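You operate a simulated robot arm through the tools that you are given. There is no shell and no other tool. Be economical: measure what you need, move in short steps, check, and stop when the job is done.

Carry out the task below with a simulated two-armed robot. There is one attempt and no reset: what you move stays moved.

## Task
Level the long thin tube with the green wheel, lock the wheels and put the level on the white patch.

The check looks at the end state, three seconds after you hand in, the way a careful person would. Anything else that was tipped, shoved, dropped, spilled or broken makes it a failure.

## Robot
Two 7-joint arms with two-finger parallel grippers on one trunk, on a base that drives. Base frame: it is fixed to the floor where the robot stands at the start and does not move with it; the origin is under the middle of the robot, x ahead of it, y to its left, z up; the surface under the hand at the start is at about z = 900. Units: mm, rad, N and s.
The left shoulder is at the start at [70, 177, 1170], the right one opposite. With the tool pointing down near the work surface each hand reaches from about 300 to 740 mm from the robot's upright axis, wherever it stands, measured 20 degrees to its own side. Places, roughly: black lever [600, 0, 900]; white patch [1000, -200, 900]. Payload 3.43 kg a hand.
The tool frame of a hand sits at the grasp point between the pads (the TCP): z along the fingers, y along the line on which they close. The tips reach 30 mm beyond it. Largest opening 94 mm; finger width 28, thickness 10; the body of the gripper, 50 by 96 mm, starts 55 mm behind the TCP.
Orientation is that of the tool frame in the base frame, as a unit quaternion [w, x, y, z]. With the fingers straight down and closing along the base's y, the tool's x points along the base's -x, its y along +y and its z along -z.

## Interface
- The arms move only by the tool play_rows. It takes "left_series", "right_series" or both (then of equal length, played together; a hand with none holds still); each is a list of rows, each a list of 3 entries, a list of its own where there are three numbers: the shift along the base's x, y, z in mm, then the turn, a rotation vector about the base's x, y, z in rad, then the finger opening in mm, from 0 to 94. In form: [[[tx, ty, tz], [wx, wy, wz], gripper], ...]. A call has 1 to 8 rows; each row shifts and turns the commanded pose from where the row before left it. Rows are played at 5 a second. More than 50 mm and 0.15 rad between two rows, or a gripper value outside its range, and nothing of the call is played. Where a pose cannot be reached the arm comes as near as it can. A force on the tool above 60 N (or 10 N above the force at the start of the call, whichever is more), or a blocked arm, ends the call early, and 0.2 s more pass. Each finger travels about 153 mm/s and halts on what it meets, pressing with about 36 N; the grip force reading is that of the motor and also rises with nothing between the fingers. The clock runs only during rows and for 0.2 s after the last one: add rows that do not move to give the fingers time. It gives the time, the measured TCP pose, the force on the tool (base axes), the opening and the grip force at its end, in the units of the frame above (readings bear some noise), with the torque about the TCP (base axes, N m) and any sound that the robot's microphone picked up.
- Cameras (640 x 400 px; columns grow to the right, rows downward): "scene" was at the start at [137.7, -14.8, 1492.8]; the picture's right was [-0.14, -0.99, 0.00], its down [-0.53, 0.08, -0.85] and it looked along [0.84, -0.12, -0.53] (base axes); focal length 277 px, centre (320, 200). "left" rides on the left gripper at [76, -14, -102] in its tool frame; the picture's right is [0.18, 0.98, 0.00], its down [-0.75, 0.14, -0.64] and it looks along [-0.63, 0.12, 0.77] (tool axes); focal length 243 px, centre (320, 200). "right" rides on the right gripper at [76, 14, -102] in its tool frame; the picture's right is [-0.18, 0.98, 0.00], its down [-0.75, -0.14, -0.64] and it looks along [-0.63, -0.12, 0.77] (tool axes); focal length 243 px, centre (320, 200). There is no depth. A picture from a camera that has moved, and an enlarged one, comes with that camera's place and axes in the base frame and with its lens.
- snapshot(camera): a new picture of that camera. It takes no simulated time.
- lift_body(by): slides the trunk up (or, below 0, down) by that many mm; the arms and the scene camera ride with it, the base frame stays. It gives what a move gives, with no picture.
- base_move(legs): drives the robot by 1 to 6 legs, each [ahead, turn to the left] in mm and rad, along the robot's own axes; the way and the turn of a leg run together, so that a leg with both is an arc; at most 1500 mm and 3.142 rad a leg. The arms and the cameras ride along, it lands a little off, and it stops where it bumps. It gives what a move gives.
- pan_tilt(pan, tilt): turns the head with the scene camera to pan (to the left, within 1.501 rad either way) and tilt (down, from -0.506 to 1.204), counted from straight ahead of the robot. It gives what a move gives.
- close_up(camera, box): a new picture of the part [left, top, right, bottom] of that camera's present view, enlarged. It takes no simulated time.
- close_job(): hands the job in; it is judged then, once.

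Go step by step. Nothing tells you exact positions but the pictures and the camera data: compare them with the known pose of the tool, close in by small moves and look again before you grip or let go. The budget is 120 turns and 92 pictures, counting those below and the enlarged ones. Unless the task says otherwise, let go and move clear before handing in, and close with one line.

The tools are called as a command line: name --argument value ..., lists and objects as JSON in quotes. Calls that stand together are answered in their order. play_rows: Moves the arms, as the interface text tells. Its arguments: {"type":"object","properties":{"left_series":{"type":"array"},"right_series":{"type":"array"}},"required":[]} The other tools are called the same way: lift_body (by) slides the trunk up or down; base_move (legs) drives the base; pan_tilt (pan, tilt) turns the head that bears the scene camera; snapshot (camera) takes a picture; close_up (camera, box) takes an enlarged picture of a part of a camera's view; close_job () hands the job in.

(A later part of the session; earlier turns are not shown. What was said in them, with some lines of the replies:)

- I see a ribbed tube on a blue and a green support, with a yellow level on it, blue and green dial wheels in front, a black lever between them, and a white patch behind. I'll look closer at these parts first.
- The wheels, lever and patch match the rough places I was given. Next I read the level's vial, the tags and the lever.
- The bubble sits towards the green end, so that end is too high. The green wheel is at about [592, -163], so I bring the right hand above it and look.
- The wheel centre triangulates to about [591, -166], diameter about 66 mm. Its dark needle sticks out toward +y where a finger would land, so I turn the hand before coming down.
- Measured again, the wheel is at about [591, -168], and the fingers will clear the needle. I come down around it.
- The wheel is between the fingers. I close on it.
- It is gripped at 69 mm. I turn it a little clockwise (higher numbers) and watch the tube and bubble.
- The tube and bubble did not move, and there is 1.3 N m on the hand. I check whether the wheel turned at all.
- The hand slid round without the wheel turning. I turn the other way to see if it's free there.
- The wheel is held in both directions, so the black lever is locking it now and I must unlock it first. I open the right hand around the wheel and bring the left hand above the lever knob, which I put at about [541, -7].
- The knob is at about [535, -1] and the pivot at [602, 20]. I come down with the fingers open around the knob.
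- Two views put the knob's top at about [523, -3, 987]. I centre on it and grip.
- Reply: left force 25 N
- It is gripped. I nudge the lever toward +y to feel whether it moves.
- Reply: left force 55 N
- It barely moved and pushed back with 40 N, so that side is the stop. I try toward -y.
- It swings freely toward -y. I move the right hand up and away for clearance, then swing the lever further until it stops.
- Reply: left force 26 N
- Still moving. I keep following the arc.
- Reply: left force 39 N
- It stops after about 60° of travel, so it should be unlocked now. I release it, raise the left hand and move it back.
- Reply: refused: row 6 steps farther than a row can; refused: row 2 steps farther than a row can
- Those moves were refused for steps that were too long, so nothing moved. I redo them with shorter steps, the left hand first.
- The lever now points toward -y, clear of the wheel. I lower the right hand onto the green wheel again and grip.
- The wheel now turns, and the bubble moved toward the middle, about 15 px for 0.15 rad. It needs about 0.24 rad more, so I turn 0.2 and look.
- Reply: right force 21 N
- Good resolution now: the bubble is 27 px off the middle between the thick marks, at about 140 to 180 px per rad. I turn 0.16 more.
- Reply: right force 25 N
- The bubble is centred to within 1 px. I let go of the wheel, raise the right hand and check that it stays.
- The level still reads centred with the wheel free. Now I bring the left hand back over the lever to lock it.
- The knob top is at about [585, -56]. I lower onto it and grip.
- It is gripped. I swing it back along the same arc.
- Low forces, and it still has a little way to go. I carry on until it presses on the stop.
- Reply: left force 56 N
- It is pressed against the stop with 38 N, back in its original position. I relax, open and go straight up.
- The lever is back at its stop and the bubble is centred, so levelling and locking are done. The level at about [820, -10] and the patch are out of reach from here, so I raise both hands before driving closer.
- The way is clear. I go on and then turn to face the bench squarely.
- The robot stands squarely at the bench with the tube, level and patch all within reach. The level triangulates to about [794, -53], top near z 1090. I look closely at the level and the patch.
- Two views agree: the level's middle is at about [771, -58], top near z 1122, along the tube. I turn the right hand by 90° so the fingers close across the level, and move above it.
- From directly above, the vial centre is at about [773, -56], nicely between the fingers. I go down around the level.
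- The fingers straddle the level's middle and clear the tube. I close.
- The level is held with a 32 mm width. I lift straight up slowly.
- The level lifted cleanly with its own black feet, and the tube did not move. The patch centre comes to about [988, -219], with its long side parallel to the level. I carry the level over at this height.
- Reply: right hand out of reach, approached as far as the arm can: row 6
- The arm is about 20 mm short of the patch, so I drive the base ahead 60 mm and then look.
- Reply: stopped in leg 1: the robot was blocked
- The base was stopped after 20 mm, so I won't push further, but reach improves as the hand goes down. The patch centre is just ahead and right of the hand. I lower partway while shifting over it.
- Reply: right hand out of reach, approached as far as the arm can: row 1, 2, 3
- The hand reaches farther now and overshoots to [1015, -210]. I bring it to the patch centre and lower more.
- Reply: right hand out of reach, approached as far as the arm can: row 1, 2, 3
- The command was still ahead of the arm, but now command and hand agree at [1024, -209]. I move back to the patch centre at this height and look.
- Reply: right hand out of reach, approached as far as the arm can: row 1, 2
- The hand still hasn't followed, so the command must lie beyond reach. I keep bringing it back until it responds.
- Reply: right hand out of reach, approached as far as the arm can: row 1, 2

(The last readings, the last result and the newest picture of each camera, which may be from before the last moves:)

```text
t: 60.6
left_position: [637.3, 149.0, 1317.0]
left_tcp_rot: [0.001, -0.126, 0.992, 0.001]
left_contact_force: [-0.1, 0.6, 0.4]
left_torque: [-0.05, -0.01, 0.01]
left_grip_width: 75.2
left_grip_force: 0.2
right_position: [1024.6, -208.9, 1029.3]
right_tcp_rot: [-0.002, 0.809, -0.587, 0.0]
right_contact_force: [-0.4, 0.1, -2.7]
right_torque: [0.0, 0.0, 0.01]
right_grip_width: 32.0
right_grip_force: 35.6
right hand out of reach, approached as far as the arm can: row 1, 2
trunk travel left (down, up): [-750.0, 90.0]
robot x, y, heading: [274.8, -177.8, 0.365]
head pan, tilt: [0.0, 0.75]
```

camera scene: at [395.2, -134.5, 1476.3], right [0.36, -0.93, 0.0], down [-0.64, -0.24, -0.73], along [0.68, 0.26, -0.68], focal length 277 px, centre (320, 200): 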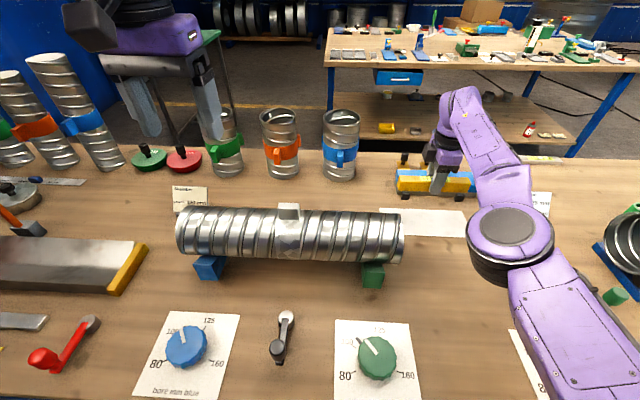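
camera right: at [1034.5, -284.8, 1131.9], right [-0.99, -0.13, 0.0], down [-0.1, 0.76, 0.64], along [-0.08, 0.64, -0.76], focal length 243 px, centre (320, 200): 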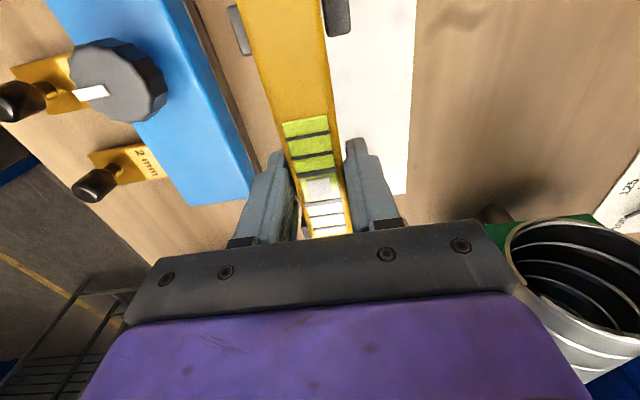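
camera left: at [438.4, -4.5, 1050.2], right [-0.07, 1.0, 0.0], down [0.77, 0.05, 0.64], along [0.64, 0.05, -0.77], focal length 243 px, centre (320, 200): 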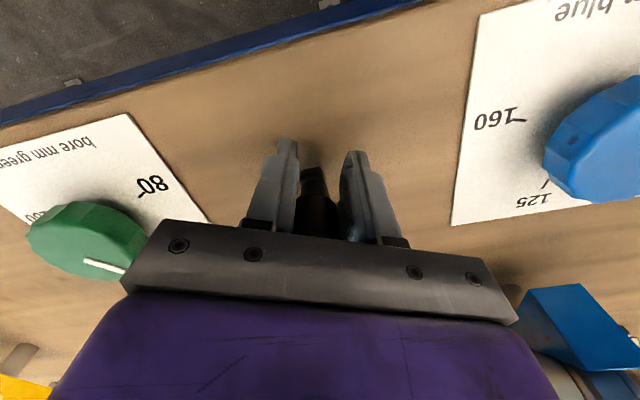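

The arm seems nearly straight and stuck at that limit. I try a small move up and inward to unstick it.

play_rows --right_series '[[[0, 0, 15], [0, 0, 0], 15], [[0, 0, 15], [0, 0, 0], 15], [[0, 0, 0], [0, 0, 0], 15]]'

```text
t: 61.4
left_position: [637.9, 150.7, 1316.1]
left_tcp_rot: [0.001, -0.126, 0.992, 0.0]
left_contact_force: [-0.3, 0.7, -0.7]
left_torque: [-0.01, 0.02, -0.02]
left_grip_width: 74.8
left_grip_force: 0.0
right_position: [1024.2, -208.4, 1058.8]
right_tcp_rot: [-0.004, 0.81, -0.587, 0.001]
right_contact_force: [-0.3, -0.2, -2.8]
right_torque: [0.0, -0.02, 0.0]
right_grip_width: 32.0
right_grip_force: 35.6
trunk travel left (down, up): [-750.0, 90.0]
robot x, y, heading: [272.1, -181.7, 0.369]
head pan, tilt: [0.0, 0.75]
```

It moves freely in z, so only the inward moves fail. I test small inward moves along each axis.

play_rows --right_series '[[[0, -6, 0], [0, 0, 0], 15], [[-5, 0, 0], [0, 0, 0], 15], [[-5, 0, 5], [0, 0, 0], 15], [[0, 0, 0], [0, 0, 0], 15]]'

```text
t: 62.4
left_position: [637.2, 150.3, 1317.0]
left_tcp_rot: [0.0, -0.127, 0.992, 0.0]
left_contact_force: [-0.2, -0.3, 0.7]
left_torque: [0.0, 0.01, 0.0]
left_grip_width: 74.9
left_grip_force: 0.0
right_position: [1013.9, -215.1, 1062.7]
right_tcp_rot: [-0.003, 0.81, -0.587, 0.0]
right_contact_force: [0.1, 0.2, -2.4]
right_torque: [0.01, 0.0, -0.01]
right_grip_width: 32.2
right_grip_force: 35.8
trunk travel left (down, up): [-750.0, 90.0]
robot x, y, heading: [270.4, -183.0, 0.368]
head pan, tilt: [0.0, 0.75]
```

Small steps work. I continue inward to the patch centre.

play_rows --right_series '[[[-5, -1, 0], [0, 0, 0], 15], [[-5, -1, 0], [0, 0, 0], 15], [[-5, -1, 0], [0, 0, 0], 15], [[-5, -1, 0], [0, 0, 0], 15], [[-6, 0, 0], [0, 0, 0], 15], [[0, 0, 0], [0, 0, 0], 15]]'

snapshot --camera "right"

snapshot --camera "scene"

```text
t: 63.8
left_position: [638.0, 149.8, 1318.5]
left_tcp_rot: [0.0, -0.127, 0.992, 0.0]
left_contact_force: [-0.2, 0.2, -0.3]
left_torque: [0.0, 0.02, 0.01]
left_grip_width: 75.0
left_grip_force: 0.0
right_position: [989.2, -219.5, 1063.3]
right_tcp_rot: [-0.003, 0.809, -0.587, 0.0]
right_contact_force: [1.0, -0.6, -2.5]
right_torque: [0.01, 0.01, -0.01]
right_grip_width: 31.8
right_grip_force: 35.9
trunk travel left (down, up): [-750.0, 90.0]
robot x, y, heading: [269.6, -179.8, 0.364]
head pan, tilt: [0.0, 0.75]
```

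```text
24 pictures are left
camera right: at [998.6, -295.0, 1166.6], right [-0.99, -0.13, -0.01], down [-0.1, 0.76, 0.64], along [-0.08, 0.64, -0.76], focal length 243 px, centre (320, 200)
```

right: 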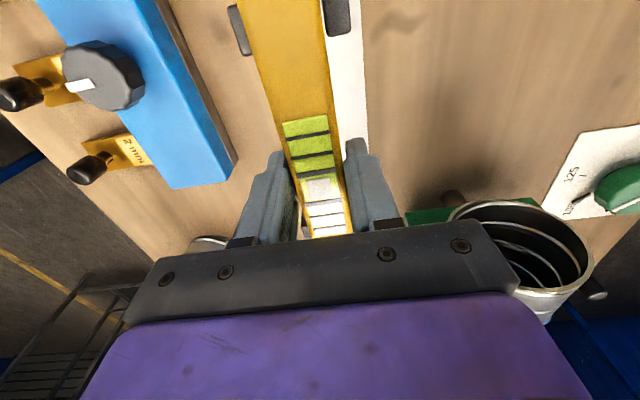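

```text
23 pictures are left
camera scene: at [395.8, -134.5, 1476.2], right [0.36, -0.93, 0.0], down [-0.64, -0.24, -0.73], along [0.68, 0.26, -0.68], focal length 277 px, centre (320, 200)
```

scene: 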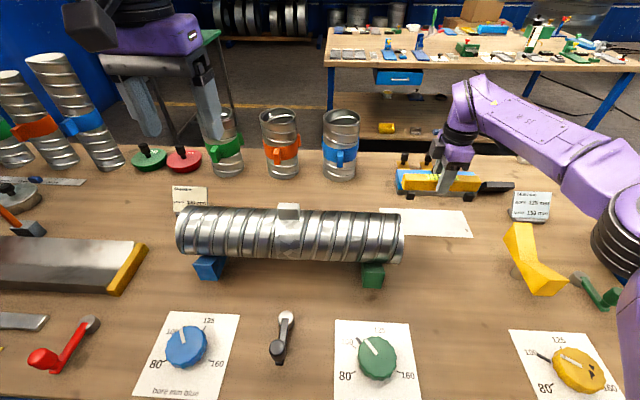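

The hand is over the patch, and refined measurements ask for a shift of [6, -4]. The elbow has swung out to the right, so I lower in small steps and watch it.

play_rows --right_series '[[[3, -2, -8], [0, 0, 0], 15], [[3, -2, -8], [0, 0, 0], 15], [[0, 0, -10], [0, 0, 0], 15], [[0, 0, -10], [0, 0, 0], 15], [[0, 0, -10], [0, 0, 0], 15], [[0, 0, -10], [0, 0, 0], 15], [[0, 0, 0], [0, 0, 0], 15]]'

snapshot --camera "scene"

close_up --camera "scene" --box '[360, 120, 560, 245]'

```text
t: 65.4
left_position: [637.3, 150.2, 1317.1]
left_tcp_rot: [0.001, -0.127, 0.992, 0.0]
left_contact_force: [0.1, 0.2, 0.4]
left_torque: [-0.03, 0.0, 0.0]
left_grip_width: 75.1
left_grip_force: 0.0
right_position: [995.1, -224.1, 1007.2]
right_tcp_rot: [-0.002, 0.81, -0.587, 0.001]
right_contact_force: [-0.3, -0.2, -2.6]
right_torque: [0.0, -0.03, 0.01]
right_grip_width: 32.0
right_grip_force: 36.0
trunk travel left (down, up): [-750.0, 90.0]
robot x, y, heading: [273.2, -181.0, 0.361]
head pan, tilt: [0.0, 0.75]
```

```text
22 pictures are left
camera scene: at [395.6, -134.6, 1476.3], right [0.36, -0.93, 0.0], down [-0.64, -0.24, -0.73], along [0.68, 0.26, -0.68], focal length 277 px, centre (320, 200)
```

scene: 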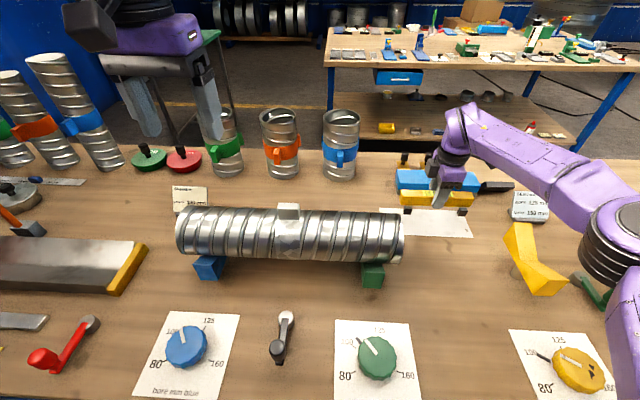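

```text
3.20 times, centred on (460, 182) of scene
camera zoom: at [395.6, -134.6, 1476.3], right [0.36, -0.93, 0.0], down [-0.64, -0.24, -0.73], along [0.68, 0.26, -0.68], focal length 887 px, centre (-128, 256)
```

zoom: 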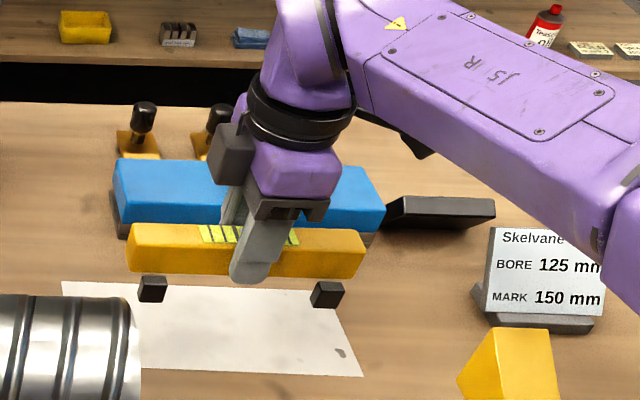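

All clear. I lower another 40 mm.

play_rows --right_series '[[[0, 0, -10], [0, 0, 0], 15], [[0, 0, -10], [0, 0, 0], 15], [[0, 0, -10], [0, 0, 0], 15], [[0, 0, -8], [0, 0, 0], 15], [[0, 0, 0], [0, 0, 0], 15]]'

close_up --camera "scene" --box '[360, 160, 640, 335]'

```text
t: 66.6
left_position: [637.8, 149.6, 1317.2]
left_tcp_rot: [0.001, -0.127, 0.992, 0.0]
left_contact_force: [-0.4, 0.6, 0.4]
left_torque: [0.0, 0.03, -0.02]
left_grip_width: 75.1
left_grip_force: 0.0
right_position: [995.4, -224.3, 970.0]
right_tcp_rot: [-0.003, 0.81, -0.587, 0.001]
right_contact_force: [-0.8, 0.8, -2.1]
right_torque: [0.03, 0.04, 0.03]
right_grip_width: 32.3
right_grip_force: 36.7
trunk travel left (down, up): [-750.0, 90.0]
robot x, y, heading: [271.0, -179.8, 0.362]
head pan, tilt: [0.0, 0.75]
```

```text
2.29 times, centred on (500, 248) of scene
camera zoom: at [395.5, -134.6, 1476.3], right [0.36, -0.93, 0.0], down [-0.64, -0.24, -0.73], along [0.68, 0.26, -0.68], focal length 633 px, centre (-91, 91)
```

zoom: 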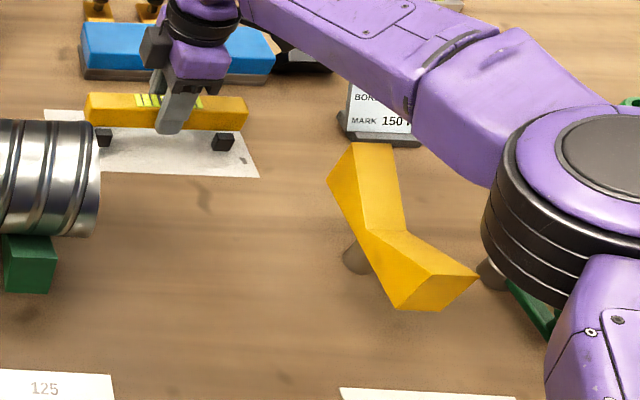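

The elbow is well above the bench, judging by its apparent size. I lower in small steps until the feet touch.

play_rows --right_series '[[[0, 0, -4], [0, 0, 0], 15], [[0, 0, -3], [0, 0, 0], 15], [[0, 0, -3], [0, 0, 0], 15], [[0, 0, 0], [0, 0, 0], 15]]'

close_up --camera "scene" --box '[370, 180, 490, 255]'

```text
t: 67.6
left_position: [636.8, 149.8, 1316.7]
left_tcp_rot: [0.002, -0.126, 0.992, 0.0]
left_contact_force: [-0.1, -0.2, 1.0]
left_torque: [0.0, 0.01, 0.0]
left_grip_width: 74.8
left_grip_force: 0.1
right_position: [995.2, -223.7, 959.4]
right_tcp_rot: [-0.003, 0.81, -0.587, 0.001]
right_contact_force: [1.3, -0.1, -2.6]
right_torque: [-0.01, -0.01, -0.01]
right_grip_width: 32.2
right_grip_force: 35.7
trunk travel left (down, up): [-750.0, 90.0]
robot x, y, heading: [268.8, -177.5, 0.365]
head pan, tilt: [0.0, 0.75]
```

```text
5.33 times, centred on (430, 218) of scene
camera zoom: at [395.7, -134.6, 1476.3], right [0.36, -0.93, 0.0], down [-0.64, -0.24, -0.73], along [0.68, 0.26, -0.68], focal length 1478 px, centre (-267, 107)
```

zoom: 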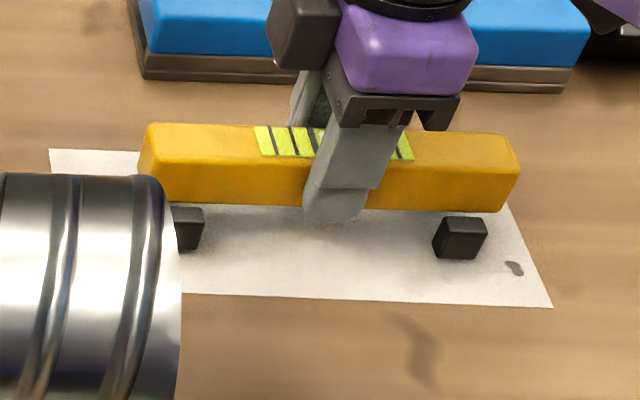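

It is over the patch and close to touching. I go on down.

play_rows --right_series '[[[0, 0, -3], [0, 0, 0], 15], [[0, 0, -3], [0, 0, 0], 15], [[0, 0, -3], [0, 0, 0], 15], [[0, 0, 0], [0, 0, 0], 15]]'

```text
t: 68.6
left_position: [634.6, 148.6, 1318.8]
left_tcp_rot: [0.001, -0.126, 0.992, 0.0]
left_contact_force: [0.6, -0.3, -0.3]
left_torque: [0.02, 0.04, -0.01]
left_grip_width: 75.0
left_grip_force: 0.0
right_position: [995.3, -224.5, 954.9]
right_tcp_rot: [-0.006, 0.809, -0.587, 0.003]
right_contact_force: [7.9, -0.2, 19.5]
right_torque: [0.48, 0.18, -0.15]
right_grip_width: 31.9
right_grip_force: 35.8
trunk travel left (down, up): [-750.0, 90.0]
robot x, y, heading: [273.1, -180.1, 0.366]
head pan, tilt: [0.0, 0.75]
```

The feet are down, with 20 N of contact. I ease off a little and check the pose before letting go.

play_rows --right_series '[[[0, 0, 4], [0, 0, 0], 15], [[0, 0, 0], [0, 0, 0], 15]]'

close_up --camera "scene" --box '[370, 180, 490, 255]'

snapshot --camera "right"

```text
t: 69.2
left_position: [637.0, 149.4, 1318.1]
left_tcp_rot: [0.003, -0.127, 0.992, 0.0]
left_contact_force: [-0.3, 0.2, 0.6]
left_torque: [0.0, 0.03, 0.03]
left_grip_width: 74.9
left_grip_force: 0.1
right_position: [992.8, -223.3, 953.7]
right_tcp_rot: [-0.002, 0.81, -0.586, 0.0]
right_contact_force: [-1.6, 0.0, 2.2]
right_torque: [0.12, 0.01, 0.0]
right_grip_width: 32.0
right_grip_force: 35.8
trunk travel left (down, up): [-750.0, 90.0]
robot x, y, heading: [274.2, -181.6, 0.368]
head pan, tilt: [0.0, 0.75]
```

```text
5.33 times, centred on (430, 218) of scene
camera zoom: at [394.4, -134.6, 1476.2], right [0.36, -0.93, 0.0], down [-0.64, -0.24, -0.73], along [0.68, 0.26, -0.68], focal length 1478 px, centre (-267, 107)
```

zoom: 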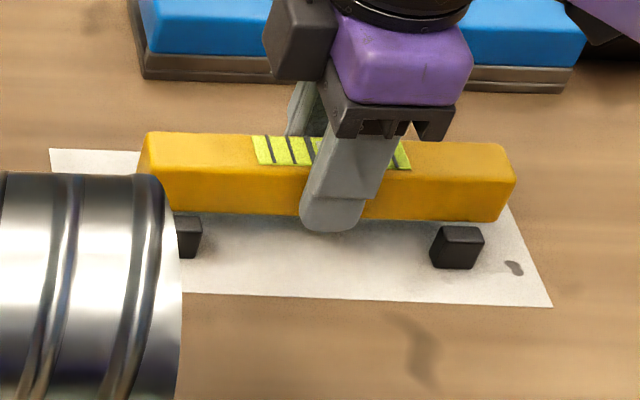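

```text
17 pictures are left
camera right: at [1003.7, -299.3, 1057.1], right [-0.99, -0.13, 0.0], down [-0.1, 0.76, 0.64], along [-0.08, 0.64, -0.77], focal length 243 px, centre (320, 200)
```

right: 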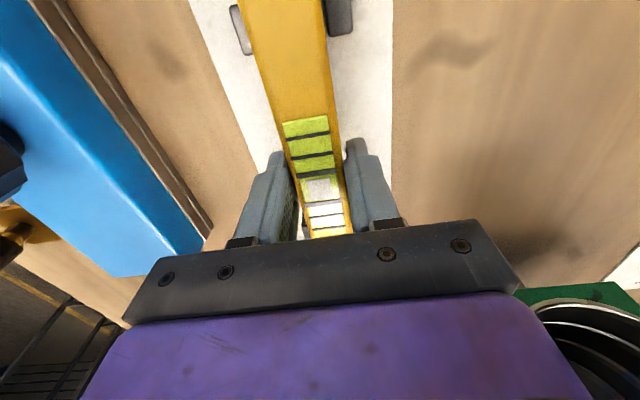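

The level stands centred on the patch with all feet inside. I open the fingers.

play_rows --right_series '[[[0, 0, 0], [0, 0, 0], 40], [[0, 0, 0], [0, 0, 0], 56], [[0, 0, 0], [0, 0, 0], 60], [[0, 0, 0], [0, 0, 0], 60]]'

snapshot --camera "right"

```text
t: 70.2
left_position: [636.9, 149.0, 1317.5]
left_tcp_rot: [0.002, -0.127, 0.992, 0.0]
left_contact_force: [-0.4, 0.0, -1.2]
left_torque: [0.02, 0.0, -0.03]
left_grip_width: 75.2
left_grip_force: 0.1
right_position: [995.2, -223.7, 954.2]
right_tcp_rot: [-0.003, 0.81, -0.587, 0.001]
right_contact_force: [0.2, 0.6, -0.2]
right_torque: [0.0, 0.02, 0.03]
right_grip_width: 60.1
right_grip_force: 0.1
trunk travel left (down, up): [-750.0, 90.0]
robot x, y, heading: [272.2, -177.7, 0.363]
head pan, tilt: [0.0, 0.75]
```

```text
16 pictures are left
camera right: at [1004.5, -299.6, 1058.1], right [-0.99, -0.13, -0.01], down [-0.1, 0.76, 0.64], along [-0.08, 0.64, -0.76], focal length 243 px, centre (320, 200)
```

right: 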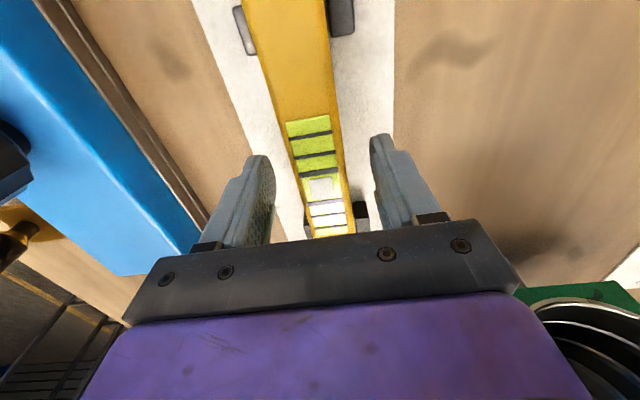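

It is released cleanly. I go straight up in modest steps.

play_rows --right_series '[[[0, 0, 10], [0, 0, 0], 60], [[0, 0, 15], [0, 0, 0], 60], [[0, 0, 18], [0, 0, 0], 60], [[0, 0, 18], [0, 0, 0], 60], [[0, 0, 18], [0, 0, 0], 60], [[0, 0, 18], [0, 0, 0], 60], [[0, 0, 0], [0, 0, 0], 60]]'

snapshot --camera "scene"

```text
t: 71.8
left_position: [638.2, 149.4, 1317.4]
left_tcp_rot: [0.002, -0.127, 0.992, 0.0]
left_contact_force: [0.0, 0.0, 0.2]
left_torque: [0.03, -0.01, -0.01]
left_grip_width: 75.2
left_grip_force: 0.1
right_position: [995.0, -222.9, 1051.7]
right_tcp_rot: [-0.002, 0.81, -0.587, 0.001]
right_contact_force: [-0.5, -0.1, 0.0]
right_torque: [-0.03, -0.01, 0.05]
right_grip_width: 60.1
right_grip_force: 0.1
trunk travel left (down, up): [-750.0, 90.0]
robot x, y, heading: [272.0, -181.3, 0.368]
head pan, tilt: [0.0, 0.75]
```

```text
15 pictures are left
camera scene: at [395.4, -134.7, 1476.3], right [0.36, -0.93, 0.0], down [-0.64, -0.24, -0.73], along [0.68, 0.26, -0.68], focal length 277 px, centre (320, 200)
```

scene: 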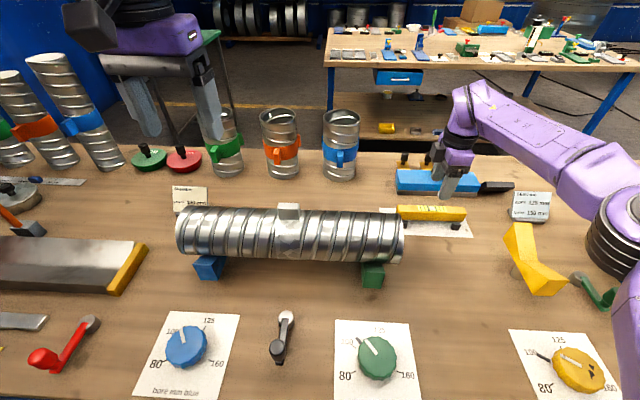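

The level stands on the patch and the tube looks undisturbed. I raise the hand further back and check everything once more up close.

play_rows --right_series '[[[-4, -2, 14], [0, 0, 0], 60], [[-4, -2, 14], [0, 0, 0], 60], [[-5, -2, 14], [0, 0, 0], 60], [[-5, -2, 14], [0, 0, 0], 60], [[-5, -2, 14], [0, 0, 0], 60], [[-5, -2, 14], [0, 0, 0], 60], [[-5, -2, 14], [0, 0, 0], 60], [[0, 0, 0], [0, 0, 0], 60]]'

close_up --camera "scene" --box '[370, 180, 490, 255]'

close_up --camera "scene" --box '[120, 190, 440, 390]'

snapshot --camera "scene"

```text
t: 73.6
left_position: [637.0, 148.7, 1315.5]
left_tcp_rot: [0.001, -0.126, 0.992, 0.0]
left_contact_force: [0.5, -0.1, 0.0]
left_torque: [0.01, -0.02, -0.05]
left_grip_width: 75.1
left_grip_force: 0.0
right_position: [961.3, -238.3, 1150.2]
right_tcp_rot: [-0.003, 0.809, -0.588, 0.001]
right_contact_force: [0.4, 0.4, 0.6]
right_torque: [-0.02, 0.03, 0.0]
right_grip_width: 60.0
right_grip_force: 0.0
trunk travel left (down, up): [-750.0, 90.0]
robot x, y, heading: [272.5, -178.1, 0.366]
head pan, tilt: [0.0, 0.75]
```

```text
5.33 times, centred on (430, 218) of scene
camera zoom: at [395.5, -134.6, 1476.3], right [0.36, -0.93, 0.0], down [-0.64, -0.24, -0.73], along [0.68, 0.26, -0.68], focal length 1478 px, centre (-267, 107)
```

zoom: 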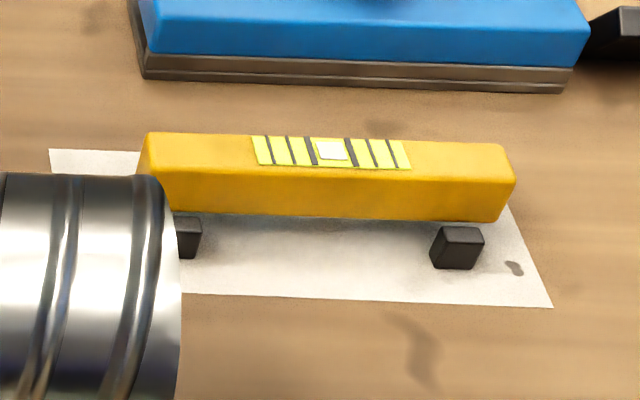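

```text
2.00 times, centred on (280, 290) of scene
camera zoom: at [395.5, -134.6, 1476.3], right [0.36, -0.93, 0.0], down [-0.64, -0.24, -0.73], along [0.68, 0.26, -0.68], focal length 554 px, centre (400, 20)
```

zoom: 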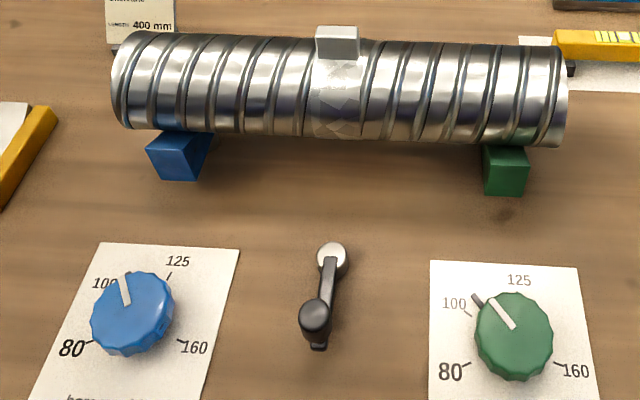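

```text
12 pictures are left
camera scene: at [395.5, -134.6, 1476.3], right [0.36, -0.93, 0.0], down [-0.64, -0.24, -0.73], along [0.68, 0.26, -0.68], focal length 277 px, centre (320, 200)
```

scene: 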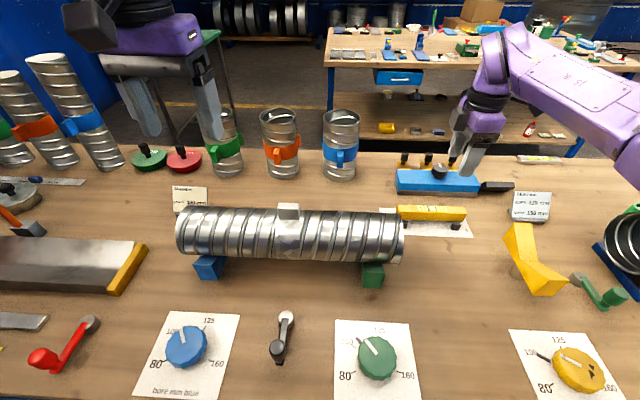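

The level stands on the white patch with its bubble centred, the tube sits level as set, the lever is at its lock stop, and both hands are clear. Everything else is where it was, so I hand in.

close_job

```text
The job is handed in.
```

I levelled the tube with the green wheel, locked the wheels with the black lever and stood the level on the white patch; the job is handed in, though no result came back.
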